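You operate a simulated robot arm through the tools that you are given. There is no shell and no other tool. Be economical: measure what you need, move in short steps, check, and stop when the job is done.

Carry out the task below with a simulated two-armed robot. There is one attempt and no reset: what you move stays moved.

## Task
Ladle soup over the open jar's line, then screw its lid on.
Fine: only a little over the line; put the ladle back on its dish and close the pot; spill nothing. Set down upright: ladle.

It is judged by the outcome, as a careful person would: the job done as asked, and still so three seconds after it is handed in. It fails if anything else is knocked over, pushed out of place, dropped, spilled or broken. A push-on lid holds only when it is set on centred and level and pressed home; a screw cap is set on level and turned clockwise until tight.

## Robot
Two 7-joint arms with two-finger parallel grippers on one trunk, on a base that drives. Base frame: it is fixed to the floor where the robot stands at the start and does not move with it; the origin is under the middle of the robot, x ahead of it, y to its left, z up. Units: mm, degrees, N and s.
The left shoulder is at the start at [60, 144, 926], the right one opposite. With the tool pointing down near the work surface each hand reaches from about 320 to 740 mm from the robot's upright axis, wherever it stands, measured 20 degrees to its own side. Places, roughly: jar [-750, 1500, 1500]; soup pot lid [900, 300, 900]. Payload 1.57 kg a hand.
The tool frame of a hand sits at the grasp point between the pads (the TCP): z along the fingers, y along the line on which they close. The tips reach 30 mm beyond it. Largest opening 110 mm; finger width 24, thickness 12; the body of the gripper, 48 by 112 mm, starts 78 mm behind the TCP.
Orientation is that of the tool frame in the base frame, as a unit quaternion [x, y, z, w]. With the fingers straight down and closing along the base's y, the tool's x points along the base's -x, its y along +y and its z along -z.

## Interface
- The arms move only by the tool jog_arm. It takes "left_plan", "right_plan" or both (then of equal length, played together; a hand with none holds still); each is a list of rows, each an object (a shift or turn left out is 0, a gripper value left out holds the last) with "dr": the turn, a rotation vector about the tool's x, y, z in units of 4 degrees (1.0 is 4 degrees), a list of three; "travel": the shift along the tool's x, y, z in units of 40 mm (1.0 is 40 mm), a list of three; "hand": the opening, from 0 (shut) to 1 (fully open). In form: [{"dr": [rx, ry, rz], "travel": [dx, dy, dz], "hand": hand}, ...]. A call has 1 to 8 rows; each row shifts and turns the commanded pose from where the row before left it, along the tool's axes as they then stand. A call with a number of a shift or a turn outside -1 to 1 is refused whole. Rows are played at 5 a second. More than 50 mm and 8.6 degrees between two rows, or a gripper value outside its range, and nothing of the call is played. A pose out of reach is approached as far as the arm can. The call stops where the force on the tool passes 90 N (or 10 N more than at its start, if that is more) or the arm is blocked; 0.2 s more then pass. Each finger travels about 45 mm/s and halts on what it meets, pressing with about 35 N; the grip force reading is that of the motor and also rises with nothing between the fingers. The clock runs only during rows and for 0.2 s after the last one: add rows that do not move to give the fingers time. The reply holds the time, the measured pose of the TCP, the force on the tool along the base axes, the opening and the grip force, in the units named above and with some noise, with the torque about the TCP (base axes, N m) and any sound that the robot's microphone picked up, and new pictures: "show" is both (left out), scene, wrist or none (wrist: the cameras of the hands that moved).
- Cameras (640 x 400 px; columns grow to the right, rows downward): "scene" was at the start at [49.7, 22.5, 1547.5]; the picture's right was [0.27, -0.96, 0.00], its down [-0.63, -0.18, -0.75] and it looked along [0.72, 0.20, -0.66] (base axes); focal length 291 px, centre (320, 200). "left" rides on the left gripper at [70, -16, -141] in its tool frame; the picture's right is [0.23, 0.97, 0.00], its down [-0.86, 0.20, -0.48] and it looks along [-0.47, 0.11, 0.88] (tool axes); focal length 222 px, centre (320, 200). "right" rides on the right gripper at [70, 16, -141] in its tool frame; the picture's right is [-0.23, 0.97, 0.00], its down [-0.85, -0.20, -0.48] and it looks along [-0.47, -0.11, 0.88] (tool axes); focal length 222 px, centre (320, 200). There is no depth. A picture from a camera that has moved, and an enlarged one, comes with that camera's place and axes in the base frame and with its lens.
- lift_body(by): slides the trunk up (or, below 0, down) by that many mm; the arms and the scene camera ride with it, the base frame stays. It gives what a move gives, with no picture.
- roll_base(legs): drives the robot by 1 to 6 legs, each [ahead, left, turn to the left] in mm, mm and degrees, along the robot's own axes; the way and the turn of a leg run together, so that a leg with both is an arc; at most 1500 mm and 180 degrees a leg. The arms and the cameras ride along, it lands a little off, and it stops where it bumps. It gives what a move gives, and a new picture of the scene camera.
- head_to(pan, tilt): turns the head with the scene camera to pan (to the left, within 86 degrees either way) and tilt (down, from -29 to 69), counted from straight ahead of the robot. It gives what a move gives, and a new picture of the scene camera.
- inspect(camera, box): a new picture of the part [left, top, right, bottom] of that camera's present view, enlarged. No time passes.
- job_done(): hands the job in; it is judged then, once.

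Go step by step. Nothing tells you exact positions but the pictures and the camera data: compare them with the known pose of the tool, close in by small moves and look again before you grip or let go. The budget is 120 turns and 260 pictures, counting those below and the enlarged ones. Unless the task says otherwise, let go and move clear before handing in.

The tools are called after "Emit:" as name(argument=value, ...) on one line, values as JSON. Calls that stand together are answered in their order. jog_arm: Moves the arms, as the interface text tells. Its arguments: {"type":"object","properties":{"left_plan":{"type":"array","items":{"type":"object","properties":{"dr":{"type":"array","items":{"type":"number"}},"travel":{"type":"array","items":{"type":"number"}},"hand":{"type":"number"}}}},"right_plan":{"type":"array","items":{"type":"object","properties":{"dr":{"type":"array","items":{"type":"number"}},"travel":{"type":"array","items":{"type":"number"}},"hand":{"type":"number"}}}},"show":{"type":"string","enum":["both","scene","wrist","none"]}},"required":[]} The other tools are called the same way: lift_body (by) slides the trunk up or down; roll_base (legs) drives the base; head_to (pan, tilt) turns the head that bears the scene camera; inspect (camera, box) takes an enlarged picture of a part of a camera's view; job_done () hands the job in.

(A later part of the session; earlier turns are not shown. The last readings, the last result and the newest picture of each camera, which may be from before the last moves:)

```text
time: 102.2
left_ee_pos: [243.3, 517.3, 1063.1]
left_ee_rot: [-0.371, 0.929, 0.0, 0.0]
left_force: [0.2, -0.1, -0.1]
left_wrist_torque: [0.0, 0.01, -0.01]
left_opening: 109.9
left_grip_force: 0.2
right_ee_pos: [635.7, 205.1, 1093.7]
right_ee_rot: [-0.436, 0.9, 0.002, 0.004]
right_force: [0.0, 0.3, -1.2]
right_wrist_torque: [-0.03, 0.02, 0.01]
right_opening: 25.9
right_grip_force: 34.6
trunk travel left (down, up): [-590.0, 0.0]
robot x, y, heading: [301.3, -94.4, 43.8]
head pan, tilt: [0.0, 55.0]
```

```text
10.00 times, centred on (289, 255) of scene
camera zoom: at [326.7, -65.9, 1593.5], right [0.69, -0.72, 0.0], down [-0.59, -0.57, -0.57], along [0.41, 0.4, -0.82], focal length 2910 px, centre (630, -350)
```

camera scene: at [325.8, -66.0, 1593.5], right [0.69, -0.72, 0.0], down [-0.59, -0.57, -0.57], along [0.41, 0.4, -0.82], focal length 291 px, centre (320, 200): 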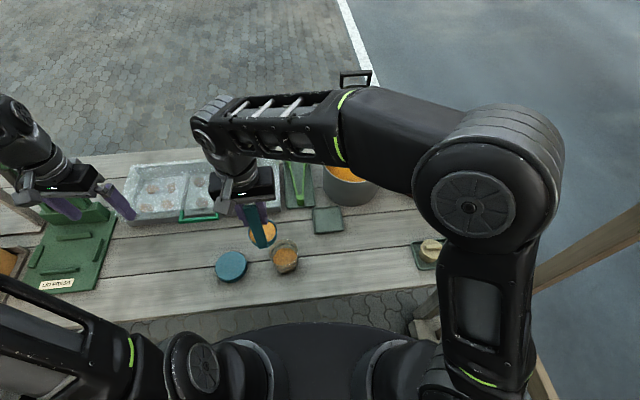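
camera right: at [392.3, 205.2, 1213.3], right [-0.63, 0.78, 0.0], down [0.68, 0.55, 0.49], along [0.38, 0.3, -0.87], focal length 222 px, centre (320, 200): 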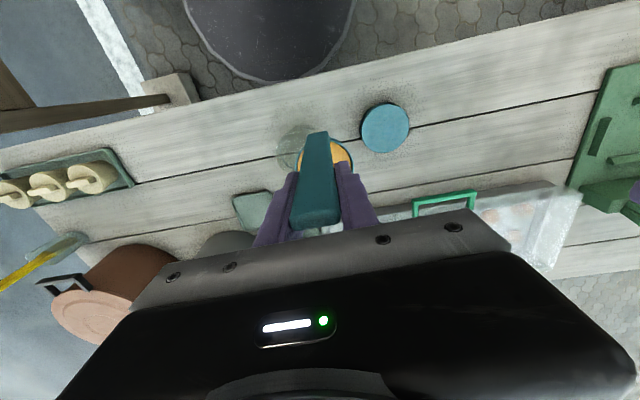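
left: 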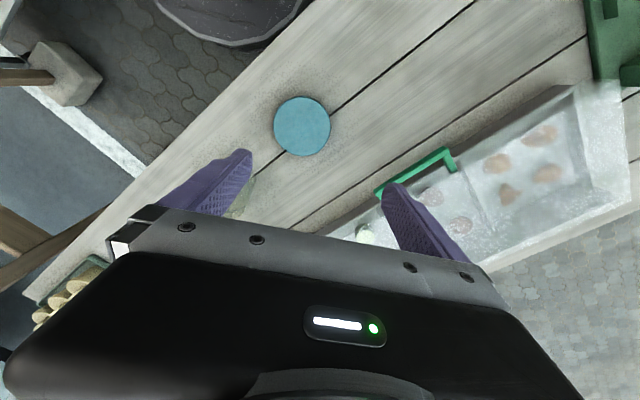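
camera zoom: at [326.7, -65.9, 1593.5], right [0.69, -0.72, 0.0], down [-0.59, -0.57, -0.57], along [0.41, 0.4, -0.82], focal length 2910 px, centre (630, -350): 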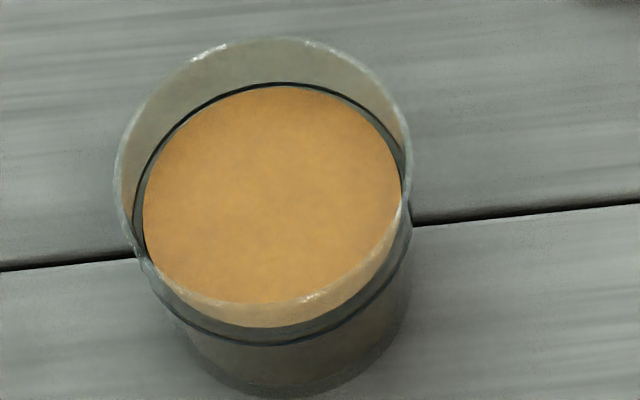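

The soup sits about 3–4 mm above the line – as wanted. Now returning the ladle to its dish.

Emit:
jog_arm(right_plan=[{"travel": [-0.79, -0.25, 0]}, {"travel": [-0.79, -0.25, 0]}, {"travel": [0, 0, 0.9]}, {"travel": [0, 0, 0.9]}, {"travel": [0, 0, 0.9]}, {"travel": [0, 0, 0.7]}, {}], show="both")

Emit:
inspect(camera="scene", box=[290, 150, 370, 240])

```text
time: 103.8
left_ee_pos: [242.4, 517.1, 1064.4]
left_ee_rot: [-0.372, 0.928, 0.0, 0.0]
left_force: [0.8, -0.2, -0.9]
left_wrist_torque: [0.03, 0.02, 0.02]
left_opening: 110.2
left_grip_force: 0.1
right_ee_pos: [690.4, 241.6, 960.7]
right_ee_rot: [-0.437, 0.899, 0.002, 0.004]
right_force: [0.3, 0.8, -1.1]
right_wrist_torque: [-0.01, 0.05, 0.01]
right_opening: 25.5
right_grip_force: 35.1
trunk travel left (down, up): [-590.0, 0.0]
robot x, y, heading: [296.9, -93.3, 43.8]
head pan, tilt: [0.0, 55.0]
camera scene: at [325.8, -66.3, 1593.5], right [0.69, -0.72, 0.0], down [-0.59, -0.57, -0.57], along [0.41, 0.4, -0.82], focal length 291 px, centre (320, 200)
camera right: at [633.7, 198.0, 1102.0], right [-0.62, 0.78, 0.0], down [0.68, 0.54, 0.49], along [0.38, 0.31, -0.87], focal length 222 px, centre (320, 200)
```

scene: 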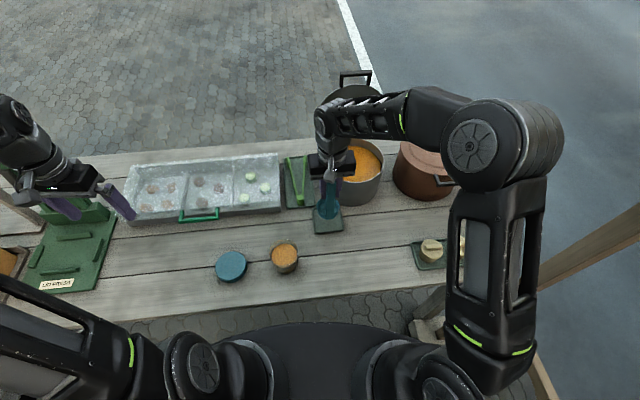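
right: 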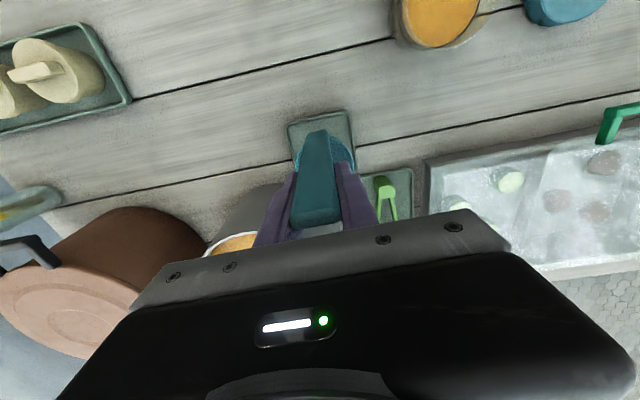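

```text
4.44 times, centred on (330, 195) of scene
camera zoom: at [325.8, -66.3, 1593.5], right [0.69, -0.72, 0.0], down [-0.59, -0.57, -0.57], along [0.41, 0.4, -0.82], focal length 1294 px, centre (276, 222)
```

zoom: 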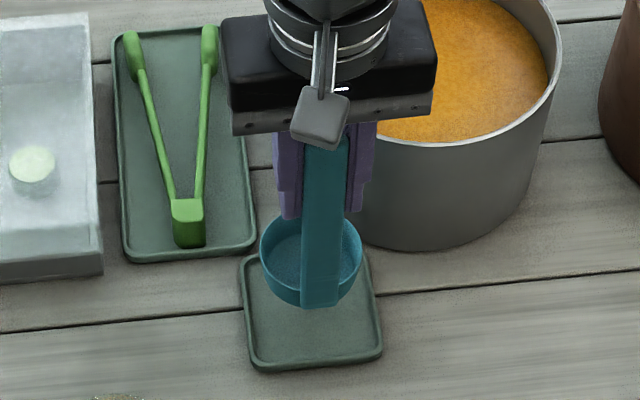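

Aligned above the dish. Lowering the last 46 mm gently.

Emit:
jog_arm(right_plan=[{"travel": [0, 0, 0.4]}, {"travel": [0, 0, 0.4]}, {"travel": [0, 0, 0.2]}, {"travel": [0, 0, 0.1]}, {}], show="none")

Emit:
inspect(camera="scene", box=[290, 150, 370, 240])

```text
time: 105.0
left_ee_pos: [243.1, 517.5, 1065.5]
left_ee_rot: [-0.372, 0.928, 0.0, 0.0]
left_force: [-0.6, 0.3, -0.4]
left_wrist_torque: [0.01, 0.0, -0.01]
left_opening: 110.3
left_grip_force: 0.1
right_ee_pos: [690.9, 241.3, 917.0]
right_ee_rot: [-0.437, 0.899, 0.003, 0.004]
right_force: [0.0, -0.4, 1.3]
right_wrist_torque: [0.08, -0.05, 0.04]
right_opening: 25.5
right_grip_force: 35.2
trunk travel left (down, up): [-590.0, 0.0]
robot x, y, heading: [296.2, -95.7, 44.0]
head pan, tilt: [0.0, 55.0]
```

```text
4.44 times, centred on (330, 195) of scene
camera zoom: at [325.7, -66.3, 1593.6], right [0.69, -0.72, 0.0], down [-0.59, -0.57, -0.57], along [0.41, 0.4, -0.82], focal length 1294 px, centre (276, 222)
```

zoom: 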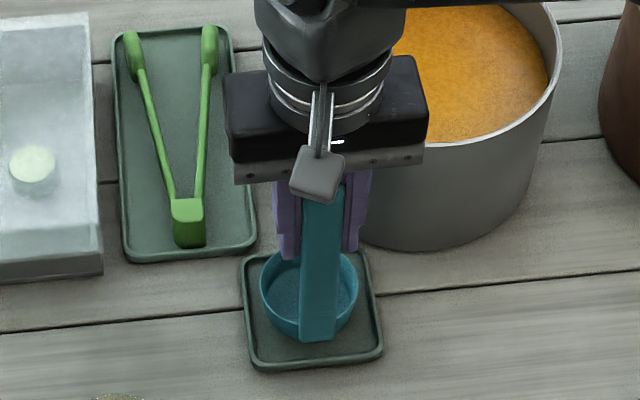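

Contact felt. One more millimetre, then release slowly.

Emit:
jog_arm(right_plan=[{"travel": [0, 0, 0.03]}, {}, {"hand": 0.26}, {"hand": 0.3}, {"hand": 0.4}, {"hand": 0.6}, {"hand": 0.75}, {}], show="none")

Emit:
inspect(camera="scene", box=[290, 150, 370, 240])

Emit:
inspect(camera="right", box=[220, 80, 420, 240])

```text
time: 106.8
left_ee_pos: [242.9, 516.9, 1065.2]
left_ee_rot: [-0.371, 0.929, 0.0, 0.0]
left_force: [0.3, -0.1, 0.1]
left_wrist_torque: [-0.02, 0.01, 0.01]
left_opening: 109.7
left_grip_force: 0.0
right_ee_pos: [690.1, 241.7, 915.2]
right_ee_rot: [-0.437, 0.9, 0.002, 0.004]
right_force: [0.0, -0.6, -1.1]
right_wrist_torque: [0.02, 0.02, -0.01]
right_opening: 82.4
right_grip_force: 0.1
trunk travel left (down, up): [-590.0, 0.0]
robot x, y, heading: [297.7, -92.9, 43.8]
head pan, tilt: [0.0, 55.0]
```

```text
4.44 times, centred on (330, 195) of scene
camera zoom: at [325.8, -66.2, 1593.5], right [0.69, -0.72, 0.0], down [-0.59, -0.57, -0.57], along [0.41, 0.4, -0.82], focal length 1294 px, centre (276, 222)
```

zoom: 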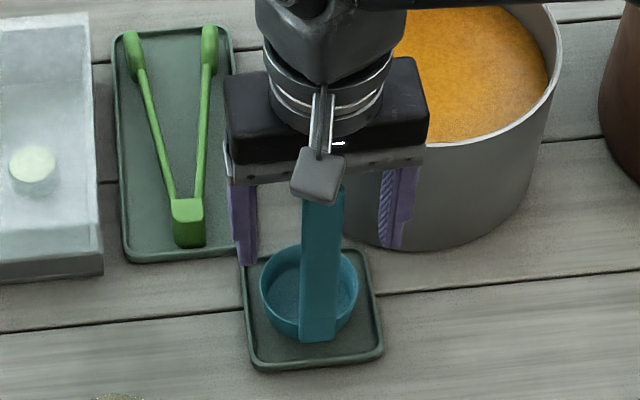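

```text
2.50 times, centred on (320, 160) of right
camera zoom: at [633.1, 197.4, 1056.9], right [-0.62, 0.78, 0.0], down [0.68, 0.55, 0.49], along [0.38, 0.31, -0.87], focal length 555 px, centre (320, 300)
```

zoom: 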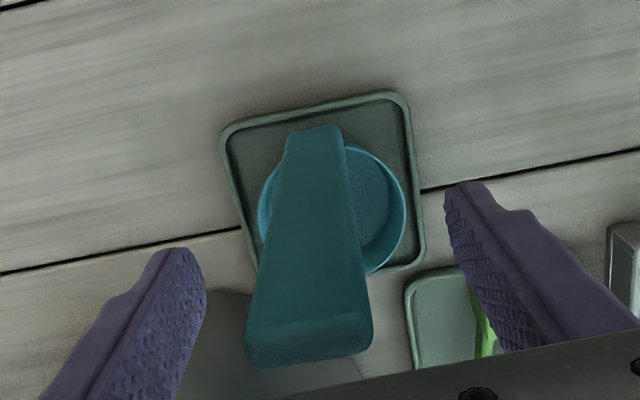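

The ladle stands upright on its dish. Next: rise clear, then reorient the right hand (roll 90°, pitch 45°) to cage the lid's bar between two fingers for a controlled closing.

Emit:
jog_arm(right_plan=[{"travel": [0, 0, -0.6]}, {"travel": [0, 0, -1]}, {"travel": [0, 0, -1]}, {"travel": [0, 0, -1]}, {"travel": [0, 0, -0.9], "hand": 0.36}], show="scene")

Emit:
jog_arm(right_plan=[{"dr": [-0.4, -0.4, 0.965]}, {"dr": [-0.4, -0.4, 0.965]}, {"dr": [-0.4, -0.4, 0.965]}, {"dr": [-0.4, -0.4, 0.965]}, {"dr": [-0.4, -0.4, 0.965]}, {"dr": [-0.4, -0.4, 0.965]}, {"dr": [-0.4, -0.4, 0.965]}, {"dr": [-0.4, -0.4, 0.965]}], show="scene")

```text
time: 108.0
left_ee_pos: [242.3, 517.6, 1065.2]
left_ee_rot: [-0.371, 0.929, 0.001, 0.0]
left_force: [0.6, -0.5, -0.7]
left_wrist_torque: [0.01, 0.0, -0.01]
left_opening: 109.9
left_grip_force: 0.2
right_ee_pos: [690.3, 241.3, 1097.2]
right_ee_rot: [-0.438, 0.899, 0.002, 0.005]
right_force: [-0.7, -0.2, 0.1]
right_wrist_torque: [-0.01, -0.02, 0.01]
right_opening: 48.4
right_grip_force: 0.1
trunk travel left (down, up): [-590.0, 0.0]
robot x, y, heading: [298.0, -96.7, 43.8]
head pan, tilt: [0.0, 55.0]
camera scene: at [325.6, -66.7, 1593.5], right [0.69, -0.72, 0.0], down [-0.59, -0.57, -0.57], along [0.41, 0.4, -0.82], focal length 291 px, centre (320, 200)
```

scene: 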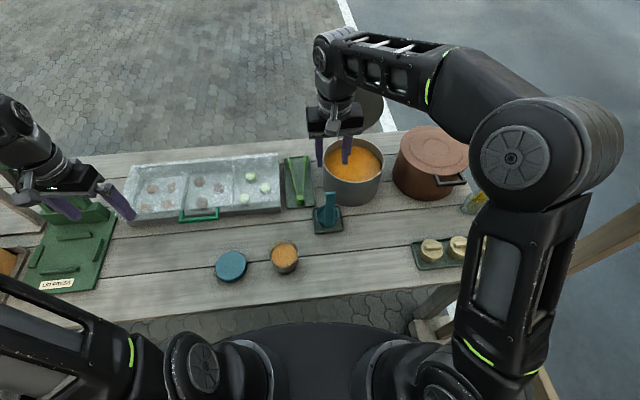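

```text
time: 109.8
left_ee_pos: [241.3, 517.1, 1065.8]
left_ee_rot: [-0.372, 0.928, 0.0, 0.0]
left_force: [0.7, -0.4, 0.4]
left_wrist_torque: [0.01, 0.01, -0.01]
left_opening: 109.7
left_grip_force: 0.1
right_ee_pos: [689.1, 241.2, 1094.2]
right_ee_rot: [-0.178, 0.971, 0.151, 0.054]
right_force: [0.2, 0.6, -0.6]
right_wrist_torque: [0.0, 0.01, 0.02]
right_opening: 39.6
right_grip_force: 0.1
trunk travel left (down, up): [-590.0, 0.0]
robot x, y, heading: [295.6, -93.1, 43.7]
head pan, tilt: [0.0, 55.0]
camera scene: at [325.7, -66.5, 1593.5], right [0.69, -0.72, 0.0], down [-0.59, -0.57, -0.57], along [0.41, 0.4, -0.82], focal length 291 px, centre (320, 200)
```

scene: 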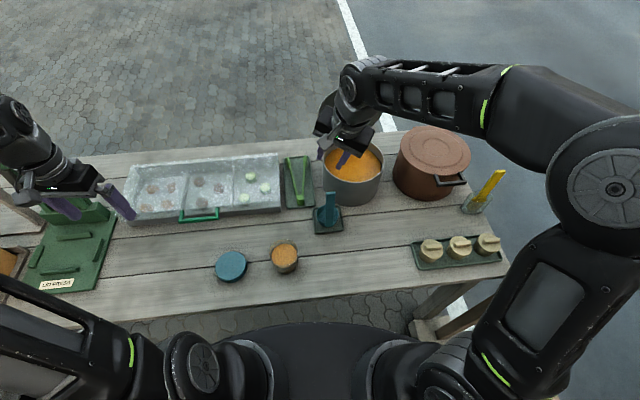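

Emit:
jog_arm(right_plan=[{"dr": [-0.4, -0.4, 0.965]}, {"dr": [-0.4, -0.4, 0.965]}, {"dr": [-0.4, -0.4, 0.965]}, {"dr": [-0.4, -0.4, 0.965]}, {"dr": [-0.4, -0.4, 0.965]}, {"dr": [-0.4, -0.4, 0.965]}, {"dr": [-0.4, -0.4, 0.965]}, {"dr": [-0.4, -0.4, 0.965]}], show="none")

Emit:
jog_arm(right_plan=[{"dr": [-0.4, -0.4, 0.965]}, {"dr": [-0.4, -0.4, 0.965]}, {"dr": [-0.4, -0.4, 0.965]}, {"dr": [-0.4, -0.4, 0.965]}, {"dr": [-0.4, -0.4, 0.965]}, {"dr": [-0.4, -0.4, 0.965]}, {}], show="both")

```text
time: 111.6
left_ee_pos: [242.8, 518.5, 1065.2]
left_ee_rot: [-0.372, 0.928, 0.0, 0.0]
left_force: [0.0, -0.5, 0.5]
left_wrist_torque: [-0.05, 0.01, -0.01]
left_opening: 110.3
left_grip_force: 0.1
right_ee_pos: [689.0, 241.5, 1094.9]
right_ee_rot: [0.099, 0.949, 0.284, 0.098]
right_force: [0.1, 0.3, 1.1]
right_wrist_torque: [-0.02, 0.0, -0.01]
right_opening: 39.6
right_grip_force: 0.0
trunk travel left (down, up): [-590.0, 0.0]
robot x, y, heading: [296.2, -94.6, 43.6]
head pan, tilt: [0.0, 55.0]
```

```text
time: 113.2
left_ee_pos: [243.3, 517.5, 1065.7]
left_ee_rot: [-0.372, 0.928, 0.0, -0.001]
left_force: [0.1, 0.0, 0.6]
left_wrist_torque: [0.04, 0.03, -0.01]
left_opening: 109.9
left_grip_force: 0.0
right_ee_pos: [688.3, 240.8, 1087.3]
right_ee_rot: [0.292, 0.879, 0.356, 0.122]
right_force: [-1.2, 0.0, 0.4]
right_wrist_torque: [0.02, 0.02, 0.01]
right_opening: 39.7
right_grip_force: 0.1
right hand out of reach, approached as far as the arm can: row 6
trunk travel left (down, up): [-590.0, 0.0]
robot x, y, heading: [297.2, -94.2, 43.7]
head pan, tilt: [0.0, 55.0]
camera scene: at [326.5, -66.7, 1593.5], right [0.69, -0.72, 0.0], down [-0.59, -0.57, -0.57], along [0.41, 0.4, -0.82], focal length 291 px, centre (320, 200)
camera right: at [579.0, 214.3, 1200.6], right [0.6, 0.42, 0.68], down [0.4, -0.89, 0.21], along [0.7, 0.14, -0.7], focal length 222 px, centre (320, 200)
```

scene: 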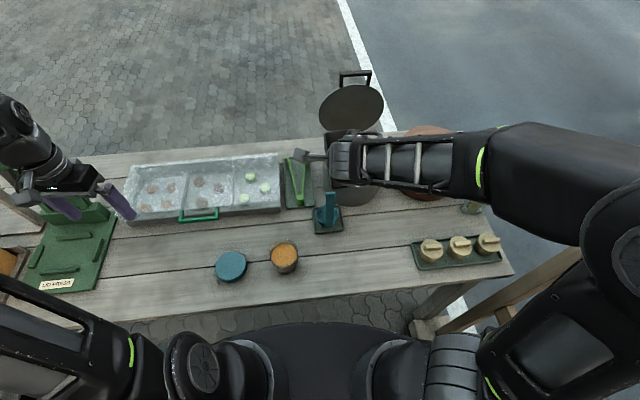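
right: 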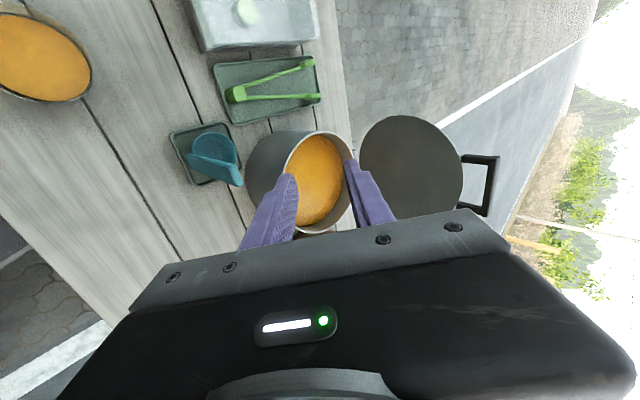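

The bar triangulates well: [932,377,1140]. Moving to a pre-grasp 70 mm off the bar along the finger axis.

Emit:
jog_arm(right_plan=[{"travel": [-0.475, 0.913, 0.22]}, {"travel": [-0.475, 0.913, 0.22]}, {"travel": [-0.475, 0.913, 0.22]}, {"travel": [-0.475, 0.913, 0.22]}, {"travel": [-0.475, 0.913, 0.22]}, {"travel": [-0.475, 0.913, 0.22]}, {}], show="both")

```text
time: 114.8
left_ee_pos: [242.1, 518.0, 1064.6]
left_ee_rot: [-0.372, 0.928, 0.0, 0.0]
left_force: [-0.8, -0.5, -0.4]
left_wrist_torque: [-0.02, 0.0, -0.04]
left_opening: 110.1
left_grip_force: 0.2
right_ee_pos: [896.1, 321.1, 1214.4]
right_ee_rot: [0.302, 0.871, 0.367, 0.126]
right_force: [-1.3, -0.6, 0.0]
right_wrist_torque: [0.0, -0.01, -0.02]
right_opening: 39.6
right_grip_force: 0.1
trunk travel left (down, up): [-590.0, 0.0]
robot x, y, heading: [296.6, -95.2, 43.7]
head pan, tilt: [0.0, 55.0]
camera scene: at [325.2, -66.7, 1593.6], right [0.69, -0.72, 0.0], down [-0.59, -0.57, -0.57], along [0.42, 0.4, -0.82], focal length 291 px, centre (320, 200)
camera right: at [786.3, 295.3, 1325.4], right [0.6, 0.4, 0.7], down [0.38, -0.91, 0.19], along [0.71, 0.15, -0.69], focal length 222 px, centre (320, 200)
```

scene: 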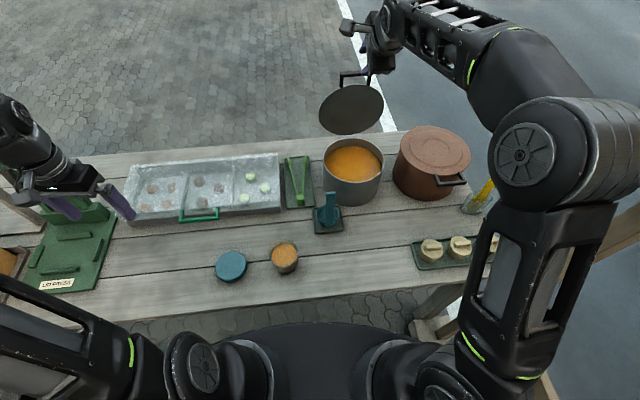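
right: 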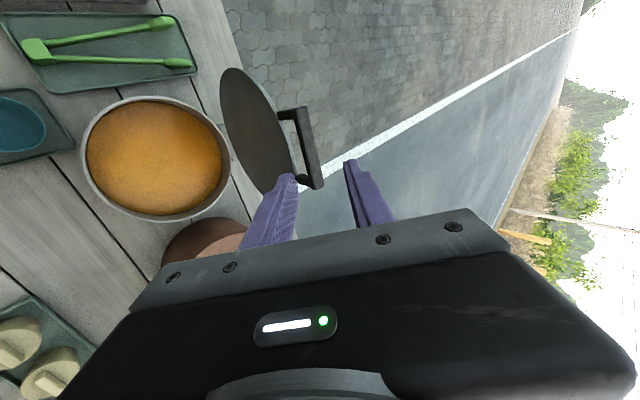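

The bar lies between the fingers' approach line. Correcting slightly and advancing 50 mm.

Emit:
jog_arm(right_plan=[{"travel": [-0.05, -0.17, 0.3]}, {"travel": [0, 0, 0.5]}, {"travel": [0, 0, 0.45]}, {}], show="both")

```text
time: 115.8
left_ee_pos: [242.9, 517.5, 1064.5]
left_ee_rot: [-0.372, 0.928, 0.0, 0.0]
left_force: [-0.4, -0.2, 0.4]
left_wrist_torque: [0.0, 0.03, 0.0]
left_opening: 110.2
left_grip_force: 0.2
right_ee_pos: [918.3, 344.9, 1174.6]
right_ee_rot: [0.302, 0.871, 0.366, 0.126]
right_force: [0.6, 0.2, -0.1]
right_wrist_torque: [0.01, -0.01, 0.05]
right_opening: 39.4
right_grip_force: 0.2
trunk travel left (down, up): [-590.0, 0.0]
robot x, y, heading: [294.1, -93.1, 43.4]
head pan, tilt: [0.0, 55.0]
camera scene: at [325.6, -66.4, 1593.5], right [0.69, -0.72, 0.0], down [-0.59, -0.57, -0.57], along [0.41, 0.4, -0.82], focal length 291 px, centre (320, 200)
camera right: at [807.5, 318.2, 1284.8], right [0.6, 0.39, 0.7], down [0.37, -0.91, 0.19], along [0.71, 0.15, -0.69], focal length 222 px, centre (320, 200)
```

scene: 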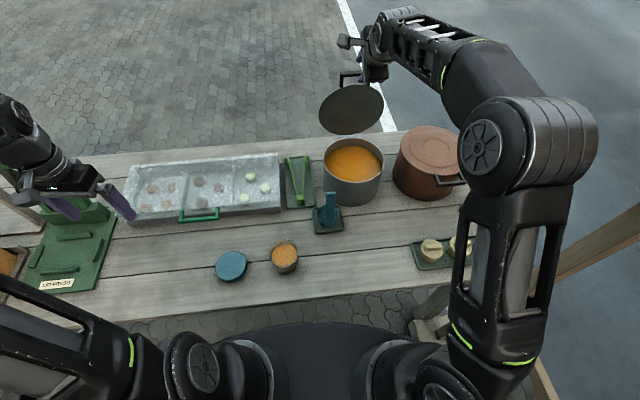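
right: 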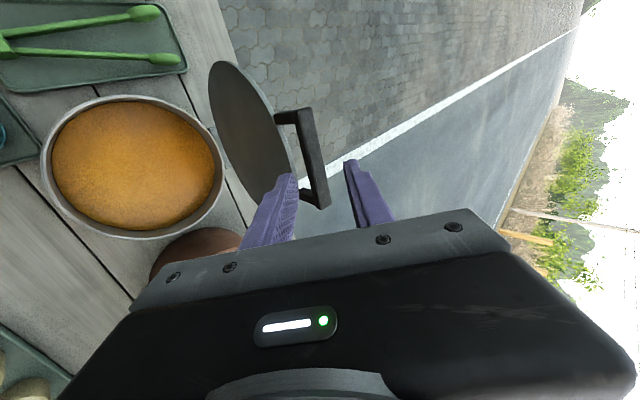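

Emit:
jog_arm(right_plan=[{"travel": [0, 0, 0.4]}, {"travel": [0, 0, 0.35]}, {}], show="wrist")

```text
time: 116.6
left_ee_pos: [242.8, 518.1, 1065.4]
left_ee_rot: [-0.372, 0.928, 0.0, 0.0]
left_force: [0.6, -0.2, -1.0]
left_wrist_torque: [0.02, 0.0, 0.0]
left_opening: 110.1
left_grip_force: 0.0
right_ee_pos: [931.3, 360.2, 1152.9]
right_ee_rot: [0.301, 0.871, 0.366, 0.126]
right_force: [0.1, 0.6, -0.3]
right_wrist_torque: [-0.03, 0.04, -0.03]
right_opening: 39.9
right_grip_force: 0.1
trunk travel left (down, up): [-590.0, 0.0]
robot x, y, heading: [296.0, -94.1, 43.8]
head pan, tilt: [0.0, 55.0]
camera right: at [820.2, 334.5, 1264.3], right [0.6, 0.39, 0.7], down [0.37, -0.91, 0.19], along [0.71, 0.14, -0.69], focal length 222 px, centre (320, 200)
```

right: 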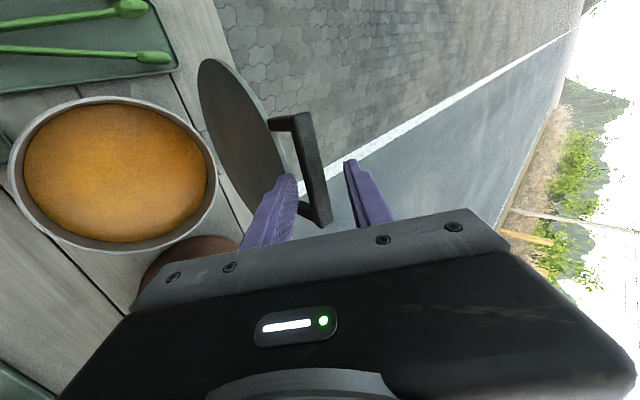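

Bar is caged. I'll narrow the gap slightly and follow the arc down from 90° to 50°.

Emit:
jog_arm(right_plan=[{"hand": 0.25}, {"travel": [0, -0.375, -0.32]}, {"travel": [0, -0.375, -0.32]}, {"travel": [0, -0.425, -0.25]}, {"travel": [0, -0.425, -0.25]}, {"travel": [0, -0.465, -0.175]}, {"travel": [0, -0.465, -0.175]}, {}], show="both")

```text
time: 118.4
left_ee_pos: [243.2, 517.2, 1064.2]
left_ee_rot: [-0.372, 0.928, 0.0, 0.0]
left_force: [-0.9, 0.1, -0.3]
left_wrist_torque: [-0.02, 0.02, 0.0]
left_opening: 109.9
left_grip_force: 0.0
right_ee_pos: [859.6, 269.2, 1121.4]
right_ee_rot: [0.302, 0.871, 0.366, 0.127]
right_force: [-0.4, -0.8, -1.3]
right_wrist_torque: [-0.02, 0.02, 0.03]
right_opening: 28.4
right_grip_force: 0.3
trunk travel left (down, up): [-590.0, 0.0]
robot x, y, heading: [299.0, -94.2, 43.7]
head pan, tilt: [0.0, 55.0]
camera scene: at [325.8, -66.1, 1593.5], right [0.69, -0.72, 0.0], down [-0.59, -0.57, -0.57], along [0.41, 0.4, -0.82], focal length 291 px, centre (320, 200)
camera right: at [749.9, 244.2, 1232.9], right [0.6, 0.39, 0.7], down [0.37, -0.91, 0.19], along [0.71, 0.15, -0.69], focal length 222 px, centre (320, 200)
```

scene: 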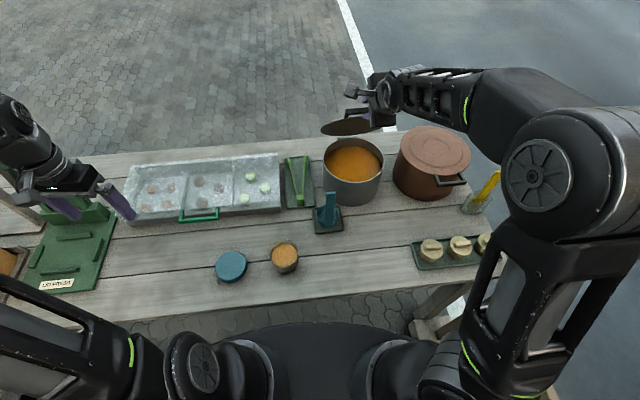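
right: 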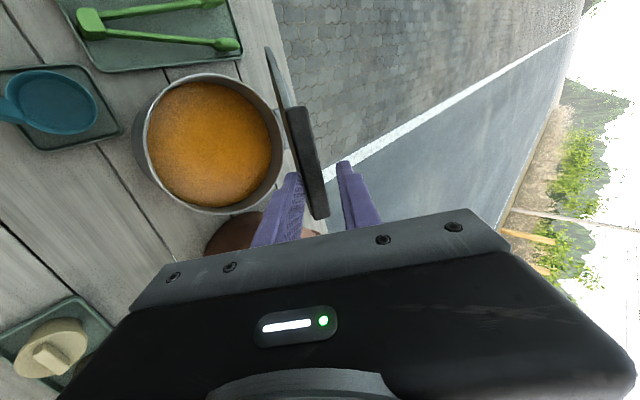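

The lid follows, now about 60°. Continuing to about 20°.

Emit:
jog_arm(right_plan=[{"travel": [0, -0.485, -0.09]}, {"travel": [0, -0.485, -0.09]}, {"travel": [0, -0.495, 0]}, {"travel": [0, -0.495, 0]}, {"travel": [0, -0.49, 0.08]}, {"travel": [0, -0.49, 0.08]}, {"travel": [0, -0.465, 0.165]}, {"travel": [0, -0.465, 0.165]}], show="both")

```text
time: 120.2
left_ee_pos: [243.8, 517.7, 1064.4]
left_ee_rot: [-0.371, 0.929, 0.0, 0.0]
left_force: [0.3, -0.2, -0.2]
left_wrist_torque: [-0.01, 0.02, 0.0]
left_opening: 110.1
left_grip_force: 0.1
right_ee_pos: [800.8, 194.5, 1003.0]
right_ee_rot: [0.302, 0.871, 0.366, 0.127]
right_force: [0.0, -1.2, -1.0]
right_wrist_torque: [-0.03, -0.01, 0.01]
right_opening: 28.8
right_grip_force: 1.1
trunk travel left (down, up): [-590.0, 0.0]
robot x, y, heading: [298.1, -95.2, 43.9]
head pan, tilt: [0.0, 55.0]
camera scene: at [326.1, -66.3, 1593.5], right [0.69, -0.72, 0.0], down [-0.59, -0.57, -0.57], along [0.41, 0.4, -0.82], focal length 291 px, centre (320, 200)
camera right: at [690.1, 167.4, 1115.1], right [0.6, 0.39, 0.7], down [0.37, -0.91, 0.19], along [0.71, 0.14, -0.69], focal length 222 px, centre (320, 200)
```

scene: 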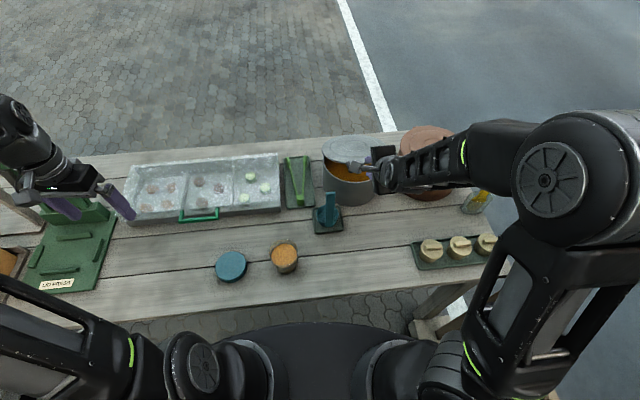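
right: 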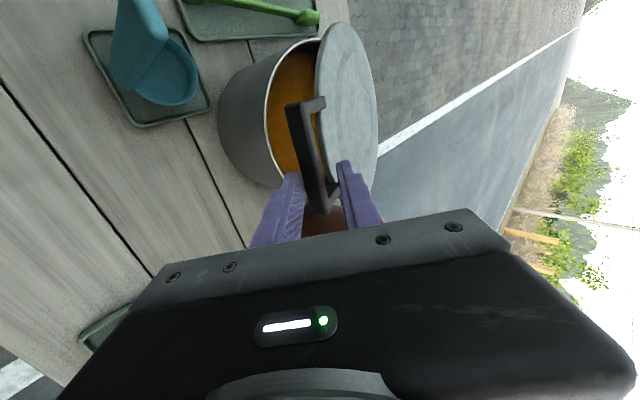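

Emit:
jog_arm(right_plan=[{"travel": [0, -0.43, 0.2], "hand": 0.36}, {"travel": [0, -0.43, 0.2]}, {"travel": [0, -0.38, 0.25]}, {"travel": [0, -0.38, 0.25]}, {"travel": [0, -0.2, 0.1]}, {}], show="both")

Emit:
inspect(camera="scene", box=[300, 110, 420, 230])

```text
time: 121.6
left_ee_pos: [242.8, 518.3, 1065.3]
left_ee_rot: [-0.372, 0.928, 0.0, 0.0]
left_force: [-0.4, 0.0, -0.3]
left_wrist_torque: [0.03, 0.02, 0.0]
left_opening: 110.3
left_grip_force: 0.0
right_ee_pos: [786.0, 174.9, 922.9]
right_ee_rot: [0.301, 0.871, 0.367, 0.126]
right_force: [-0.3, -0.3, -0.4]
right_wrist_torque: [0.01, 0.01, -0.02]
right_opening: 39.5
right_grip_force: 0.1
trunk travel left (down, up): [-590.0, 0.0]
robot x, y, heading: [300.0, -97.0, 43.9]
head pan, tilt: [0.0, 55.0]
camera scene: at [325.7, -66.2, 1593.5], right [0.69, -0.72, 0.0], down [-0.59, -0.57, -0.57], along [0.41, 0.4, -0.82], focal length 291 px, centre (320, 200)
camera right: at [675.7, 149.3, 1035.0], right [0.6, 0.4, 0.7], down [0.37, -0.91, 0.19], along [0.71, 0.15, -0.69], focal length 222 px, centre (320, 200)
```

scene: 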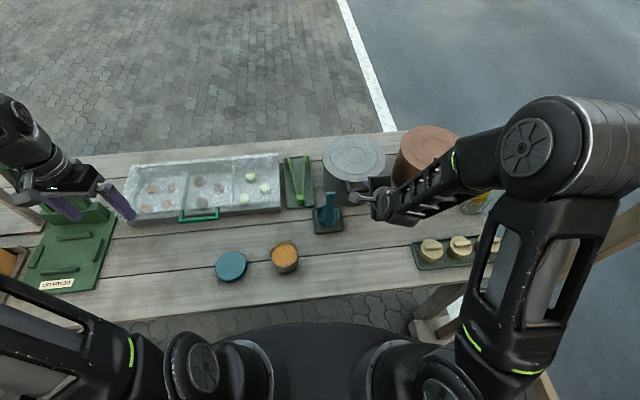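
right: 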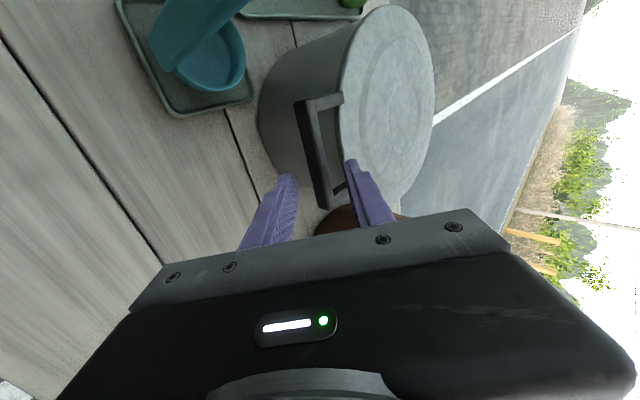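

```text
3.33 times, centred on (360, 170) of scene
camera zoom: at [325.7, -66.2, 1593.5], right [0.69, -0.72, 0.0], down [-0.59, -0.57, -0.57], along [0.41, 0.4, -0.82], focal length 970 px, centre (187, 300)
```

zoom: 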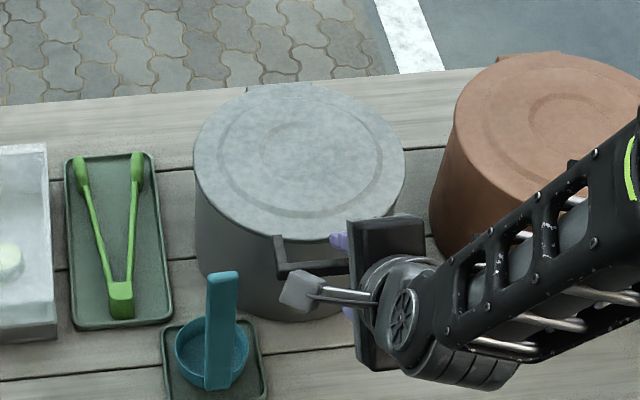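

The lid is closed flat on the pot. I'll withdraw the hand up and away, then reorient it (22 small rotations) to point left with fingers horizontal, so it can steady the jar while the left hand screws the lid.

Emit:
jog_arm(right_plan=[{"travel": [0, 0, -0.6]}, {"travel": [0, 0, -1]}, {"travel": [0, 0, -1]}, {"travel": [0, 0.3, -1]}, {"travel": [-0.5, 0, -0.5]}, {"travel": [-0.7, 0, -0.3]}, {"travel": [-0.7, 0, 0]}], show="none")

Emit:
inspect(camera="scene", box=[280, 110, 420, 250])

Emit:
jog_arm(right_plan=[{"dr": [0.4, 0.965, 0.4]}, {"dr": [0.4, 0.965, 0.4]}, {"dr": [0.4, 0.965, 0.4]}, {"dr": [0.4, 0.965, 0.4]}, {"dr": [0.4, 0.965, 0.4]}, {"dr": [0.4, 0.965, 0.4]}, {"dr": [0.4, 0.965, 0.4]}, {"dr": [0.4, 0.965, 0.4]}], show="scene")

```text
time: 123.2
left_ee_pos: [243.0, 517.9, 1066.6]
left_ee_rot: [-0.371, 0.929, 0.0, 0.0]
left_force: [0.3, 0.1, 0.3]
left_wrist_torque: [0.02, 0.02, 0.01]
left_opening: 110.2
left_grip_force: 0.1
right_ee_pos: [797.6, 63.1, 1063.1]
right_ee_rot: [0.303, 0.871, 0.366, 0.126]
right_force: [0.1, -0.6, 0.2]
right_wrist_torque: [-0.03, 0.03, -0.01]
right_opening: 39.6
right_grip_force: 0.1
right hand out of reach, approached as far as the arm can: row 3, 4, 5
trunk travel left (down, up): [-590.0, 0.0]
robot x, y, heading: [296.5, -95.1, 43.6]
head pan, tilt: [0.0, 55.0]
```

```text
2.86 times, centred on (350, 180) of scene
camera zoom: at [326.3, -66.2, 1593.5], right [0.69, -0.72, 0.0], down [-0.59, -0.57, -0.57], along [0.41, 0.4, -0.82], focal length 832 px, centre (234, 257)
```

zoom: 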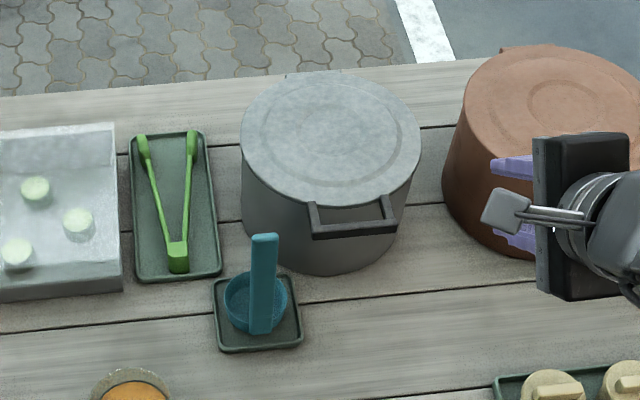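

```text
time: 125.0
left_ee_pos: [242.4, 518.4, 1066.1]
left_ee_rot: [-0.371, 0.929, 0.0, 0.0]
left_force: [0.8, -1.1, 0.1]
left_wrist_torque: [0.02, 0.0, -0.01]
left_opening: 109.8
left_grip_force: 0.1
right_ee_pos: [797.0, 62.2, 1061.7]
right_ee_rot: [0.3, 0.869, 0.346, -0.185]
right_force: [-0.1, -0.3, 0.1]
right_wrist_torque: [0.01, -0.02, 0.01]
right_opening: 40.0
right_grip_force: 0.1
trunk travel left (down, up): [-590.0, 0.0]
robot x, y, heading: [296.6, -93.1, 43.4]
head pan, tilt: [0.0, 55.0]
camera scene: at [326.4, -66.4, 1593.5], right [0.69, -0.72, 0.0], down [-0.59, -0.57, -0.57], along [0.41, 0.4, -0.82], focal length 291 px, centre (320, 200)
```

scene: 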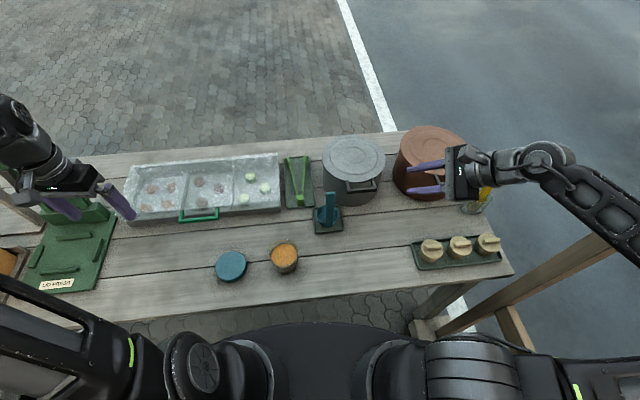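

Pot is closed and neat. Continuing the reorientation.

Emit:
jog_arm(right_plan=[{"dr": [0.4, 0.965, 0.4]}, {"dr": [0.4, 0.965, 0.4]}, {"dr": [0.4, 0.965, 0.4]}, {"dr": [0.4, 0.965, 0.4]}, {"dr": [0.4, 0.965, 0.4]}, {"dr": [0.4, 0.965, 0.4]}, {"dr": [0.4, 0.965, 0.4]}, {"dr": [0.4, 0.965, 0.4]}], show="none")

Emit:
jog_arm(right_plan=[{"dr": [0.4, 0.965, 0.4]}, {"dr": [0.4, 0.965, 0.4]}, {"dr": [0.4, 0.965, 0.4]}, {"dr": [0.4, 0.965, 0.4]}, {"dr": [0.4, 0.965, 0.4]}, {"dr": [0.4, 0.965, 0.4], "hand": 1}, {}], show="both")

```text
time: 126.8
left_ee_pos: [243.6, 517.6, 1064.8]
left_ee_rot: [-0.371, 0.929, 0.0, 0.0]
left_force: [-0.7, -0.4, -1.0]
left_wrist_torque: [0.0, 0.03, -0.03]
left_opening: 110.2
left_grip_force: 0.1
right_ee_pos: [798.3, 62.9, 1063.5]
right_ee_rot: [0.268, 0.784, 0.293, -0.478]
right_force: [0.5, 1.0, 0.5]
right_wrist_torque: [0.01, 0.01, -0.01]
right_opening: 39.7
right_grip_force: 0.2
trunk travel left (down, up): [-590.0, 0.0]
robot x, y, heading: [297.9, -97.2, 43.8]
head pan, tilt: [0.0, 55.0]
```

```text
time: 128.4
left_ee_pos: [243.6, 519.0, 1065.1]
left_ee_rot: [-0.371, 0.929, 0.0, 0.0]
left_force: [-0.1, -0.5, 0.9]
left_wrist_torque: [-0.01, -0.02, 0.0]
left_opening: 110.0
left_grip_force: 0.0
right_ee_pos: [753.1, 87.6, 1062.2]
right_ee_rot: [0.234, 0.684, 0.239, -0.648]
right_force: [0.3, 1.0, -0.5]
right_wrist_torque: [-0.01, 0.0, -0.02]
right_opening: 91.8
right_grip_force: 0.0
right hand out of reach, approached as far as the arm can: row 3, 4, 5, 6
trunk travel left (down, up): [-590.0, 0.0]
robot x, y, heading: [299.4, -94.8, 43.5]
head pan, tilt: [0.0, 55.0]
camera scene: at [325.9, -66.2, 1593.5], right [0.69, -0.72, 0.0], down [-0.59, -0.57, -0.57], along [0.41, 0.4, -0.82], focal length 291 px, centre (320, 200)
camera right: at [868.7, 13.1, 1138.9], right [0.63, 0.75, -0.2], down [0.29, -0.47, -0.84], along [-0.73, 0.46, -0.51], focal length 222 px, centre (320, 200)
```

scene: 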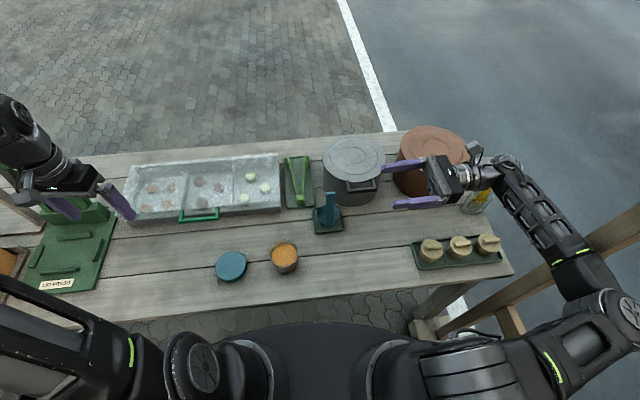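
right: 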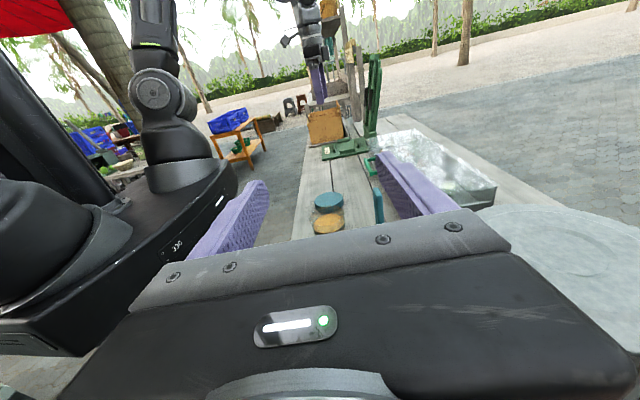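

The hand now points left with a nice view of jar and lid. Moving it toward the jar's right side at height.

Emit:
jog_arm(right_plan=[{"travel": [0, -0.55, 0.4]}, {"travel": [0, -0.55, 0.6]}, {"travel": [0, 0, 0.9]}, {"travel": [0, 0, 0.9]}, {"travel": [0, 0, 0.9]}, {"travel": [0, 0, 0.9]}, {"travel": [0, 0, 0.7]}, {}], show="both")

```text
time: 130.2
left_ee_pos: [242.8, 517.3, 1064.8]
left_ee_rot: [-0.371, 0.929, 0.0, 0.0]
left_force: [1.0, -0.5, -0.5]
left_wrist_torque: [-0.04, 0.02, 0.0]
left_opening: 109.7
left_grip_force: 0.1
right_ee_pos: [561.1, 185.8, 1050.4]
right_ee_rot: [0.234, 0.684, 0.239, -0.649]
right_force: [0.2, 0.7, -0.4]
right_wrist_torque: [-0.01, -0.03, -0.03]
right_opening: 110.1
right_grip_force: 0.1
trunk travel left (down, up): [-590.0, 0.0]
robot x, y, heading: [298.0, -96.8, 43.7]
head pan, tilt: [0.0, 55.0]
camera scene: at [325.9, -66.6, 1593.5], right [0.69, -0.72, 0.0], down [-0.59, -0.57, -0.57], along [0.41, 0.4, -0.82], focal length 291 px, centre (320, 200)
camera right: at [677.2, 112.3, 1128.3], right [0.63, 0.75, -0.2], down [0.29, -0.47, -0.84], along [-0.73, 0.47, -0.51], focal length 222 px, centre (320, 200)
```

scene: 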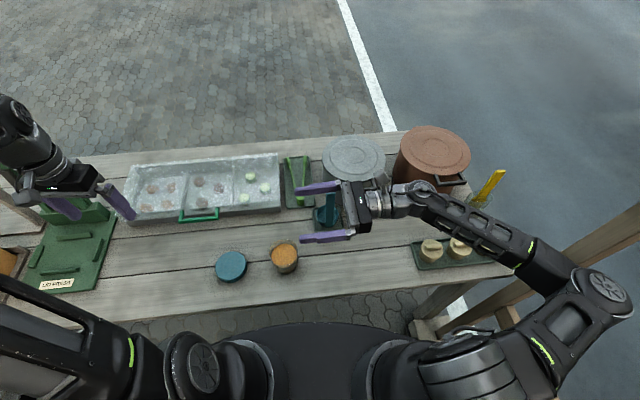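
right: 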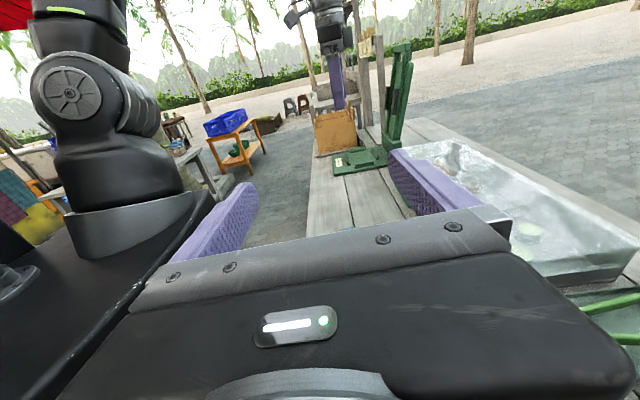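

Next I'll bring the left hand over the lid (≈[383,350]) and back the right hand off 40 mm so the trunk can be lowered.

Emit:
jog_arm(left_plan=[{"travel": [0.06, -0.9, 0]}, {"travel": [0.06, -0.9, 0]}, {"travel": [0.06, -0.9, 0]}, {"travel": [0.06, -0.9, 0]}, {"travel": [0.06, -0.9, 0]}, {"travel": [0.06, -0.9, 0]}, {}], right_plan=[{"travel": [0, 0.2, -0.5]}, {"travel": [0, 0, -0.5]}, {}, {}, {}, {}, {}], show="both")

Emit:
inspect(camera="scene", box=[200, 225, 320, 300])

```text
time: 131.8
left_ee_pos: [383.6, 351.3, 1064.1]
left_ee_rot: [-0.372, 0.928, 0.0, 0.001]
left_force: [0.2, -0.5, 0.6]
left_wrist_torque: [0.0, -0.05, 0.01]
left_opening: 110.1
left_grip_force: 0.1
right_ee_pos: [596.1, 166.8, 1051.7]
right_ee_rot: [0.235, 0.684, 0.239, -0.648]
right_force: [-0.5, 0.2, 0.5]
right_wrist_torque: [0.0, 0.01, 0.01]
right_opening: 109.9
right_grip_force: 0.1
trunk travel left (down, up): [-590.0, 0.0]
robot x, y, heading: [297.9, -97.2, 43.8]
head pan, tilt: [0.0, 55.0]
camera scene: at [325.6, -66.1, 1593.5], right [0.69, -0.72, 0.0], down [-0.59, -0.57, -0.57], along [0.41, 0.4, -0.82], focal length 291 px, centre (320, 200)
camera right: at [712.7, 92.8, 1130.1], right [0.63, 0.75, -0.2], down [0.29, -0.47, -0.84], along [-0.73, 0.46, -0.51], focal length 222 px, centre (320, 200)
camera left: at [343.5, 291.1, 1205.9], right [-0.84, 0.55, 0.0], down [0.48, 0.73, 0.48], along [0.26, 0.4, -0.88], focal length 222 px, centre (320, 200)
```

scene: 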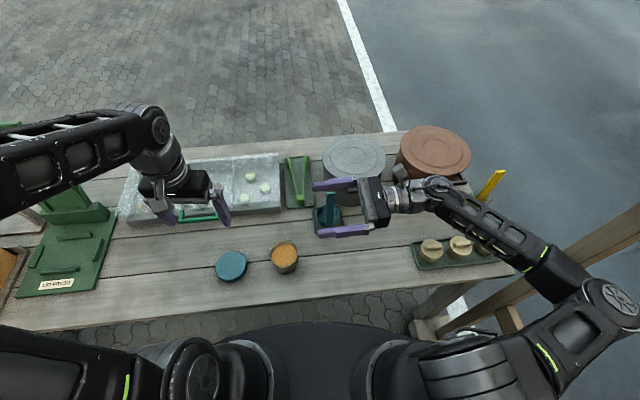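
right: 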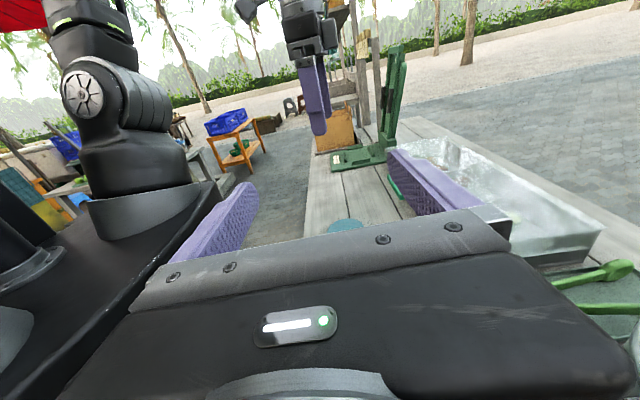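
left: 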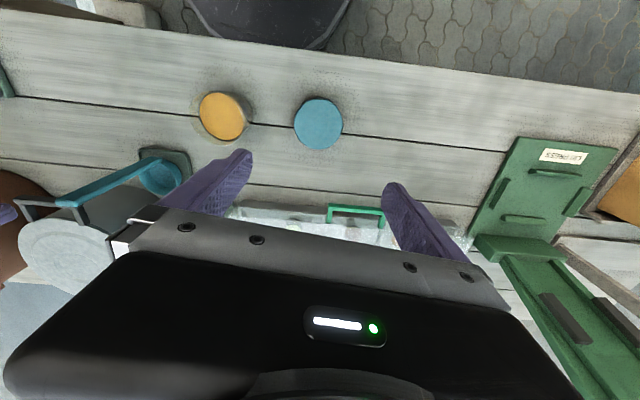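

```text
5.33 times, centred on (260, 262) of scene
camera zoom: at [325.6, -66.1, 1593.5], right [0.69, -0.72, 0.0], down [-0.59, -0.57, -0.57], along [0.41, 0.4, -0.82], focal length 1552 px, centre (640, -133)
```

zoom: 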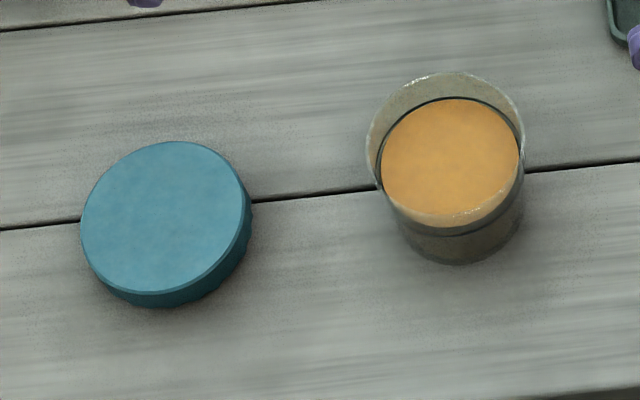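

Lid ≈[384,349.5], top z 787, ⌀≈92; jar ≈[503,245]. Trying to lower just the right hand beside the jar, keeping the trunk up.

Emit:
jog_arm(right_plan=[{"travel": [-0.8, 0, 0]}, {"travel": [-0.8, 0, 0]}, {"travel": [-0.8, 0, 0]}, {"travel": [-0.8, 0, 0]}, {"travel": [-0.8, 0, 0]}, {"travel": [-0.8, 0, 0]}, {}], show="both")

```text
time: 133.4
left_ee_pos: [382.3, 351.7, 1063.9]
left_ee_rot: [-0.371, 0.928, 0.001, -0.001]
left_force: [-0.5, -0.3, 0.1]
left_wrist_torque: [-0.02, 0.02, 0.0]
left_opening: 109.9
left_grip_force: 0.0
right_ee_pos: [591.3, 111.1, 905.8]
right_ee_rot: [0.235, 0.689, 0.237, -0.643]
right_force: [-0.1, -0.3, 0.1]
right_wrist_torque: [-0.03, 0.01, -0.02]
right_opening: 109.9
right_grip_force: 0.1
right hand out of reach, approached as far as the arm can: row 3, 4, 5, 6
trunk travel left (down, up): [-590.0, 0.0]
robot x, y, heading: [297.3, -92.0, 43.7]
head pan, tilt: [0.0, 55.0]
camera scene: at [325.8, -66.3, 1593.5], right [0.69, -0.72, 0.0], down [-0.59, -0.57, -0.57], along [0.41, 0.4, -0.82], focal length 291 px, centre (320, 200)
camera right: at [706.1, 36.7, 985.4], right [0.63, 0.75, -0.2], down [0.3, -0.47, -0.83], along [-0.72, 0.46, -0.52], focal length 222 px, centre (320, 200)
```

scene: 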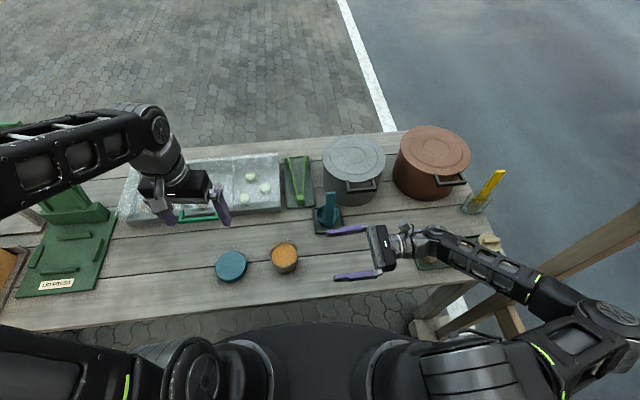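
right: 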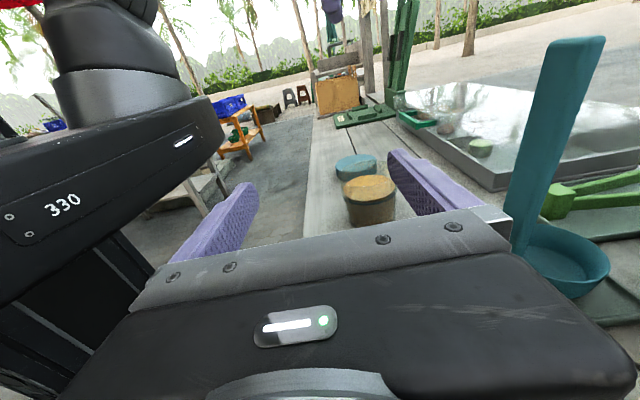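

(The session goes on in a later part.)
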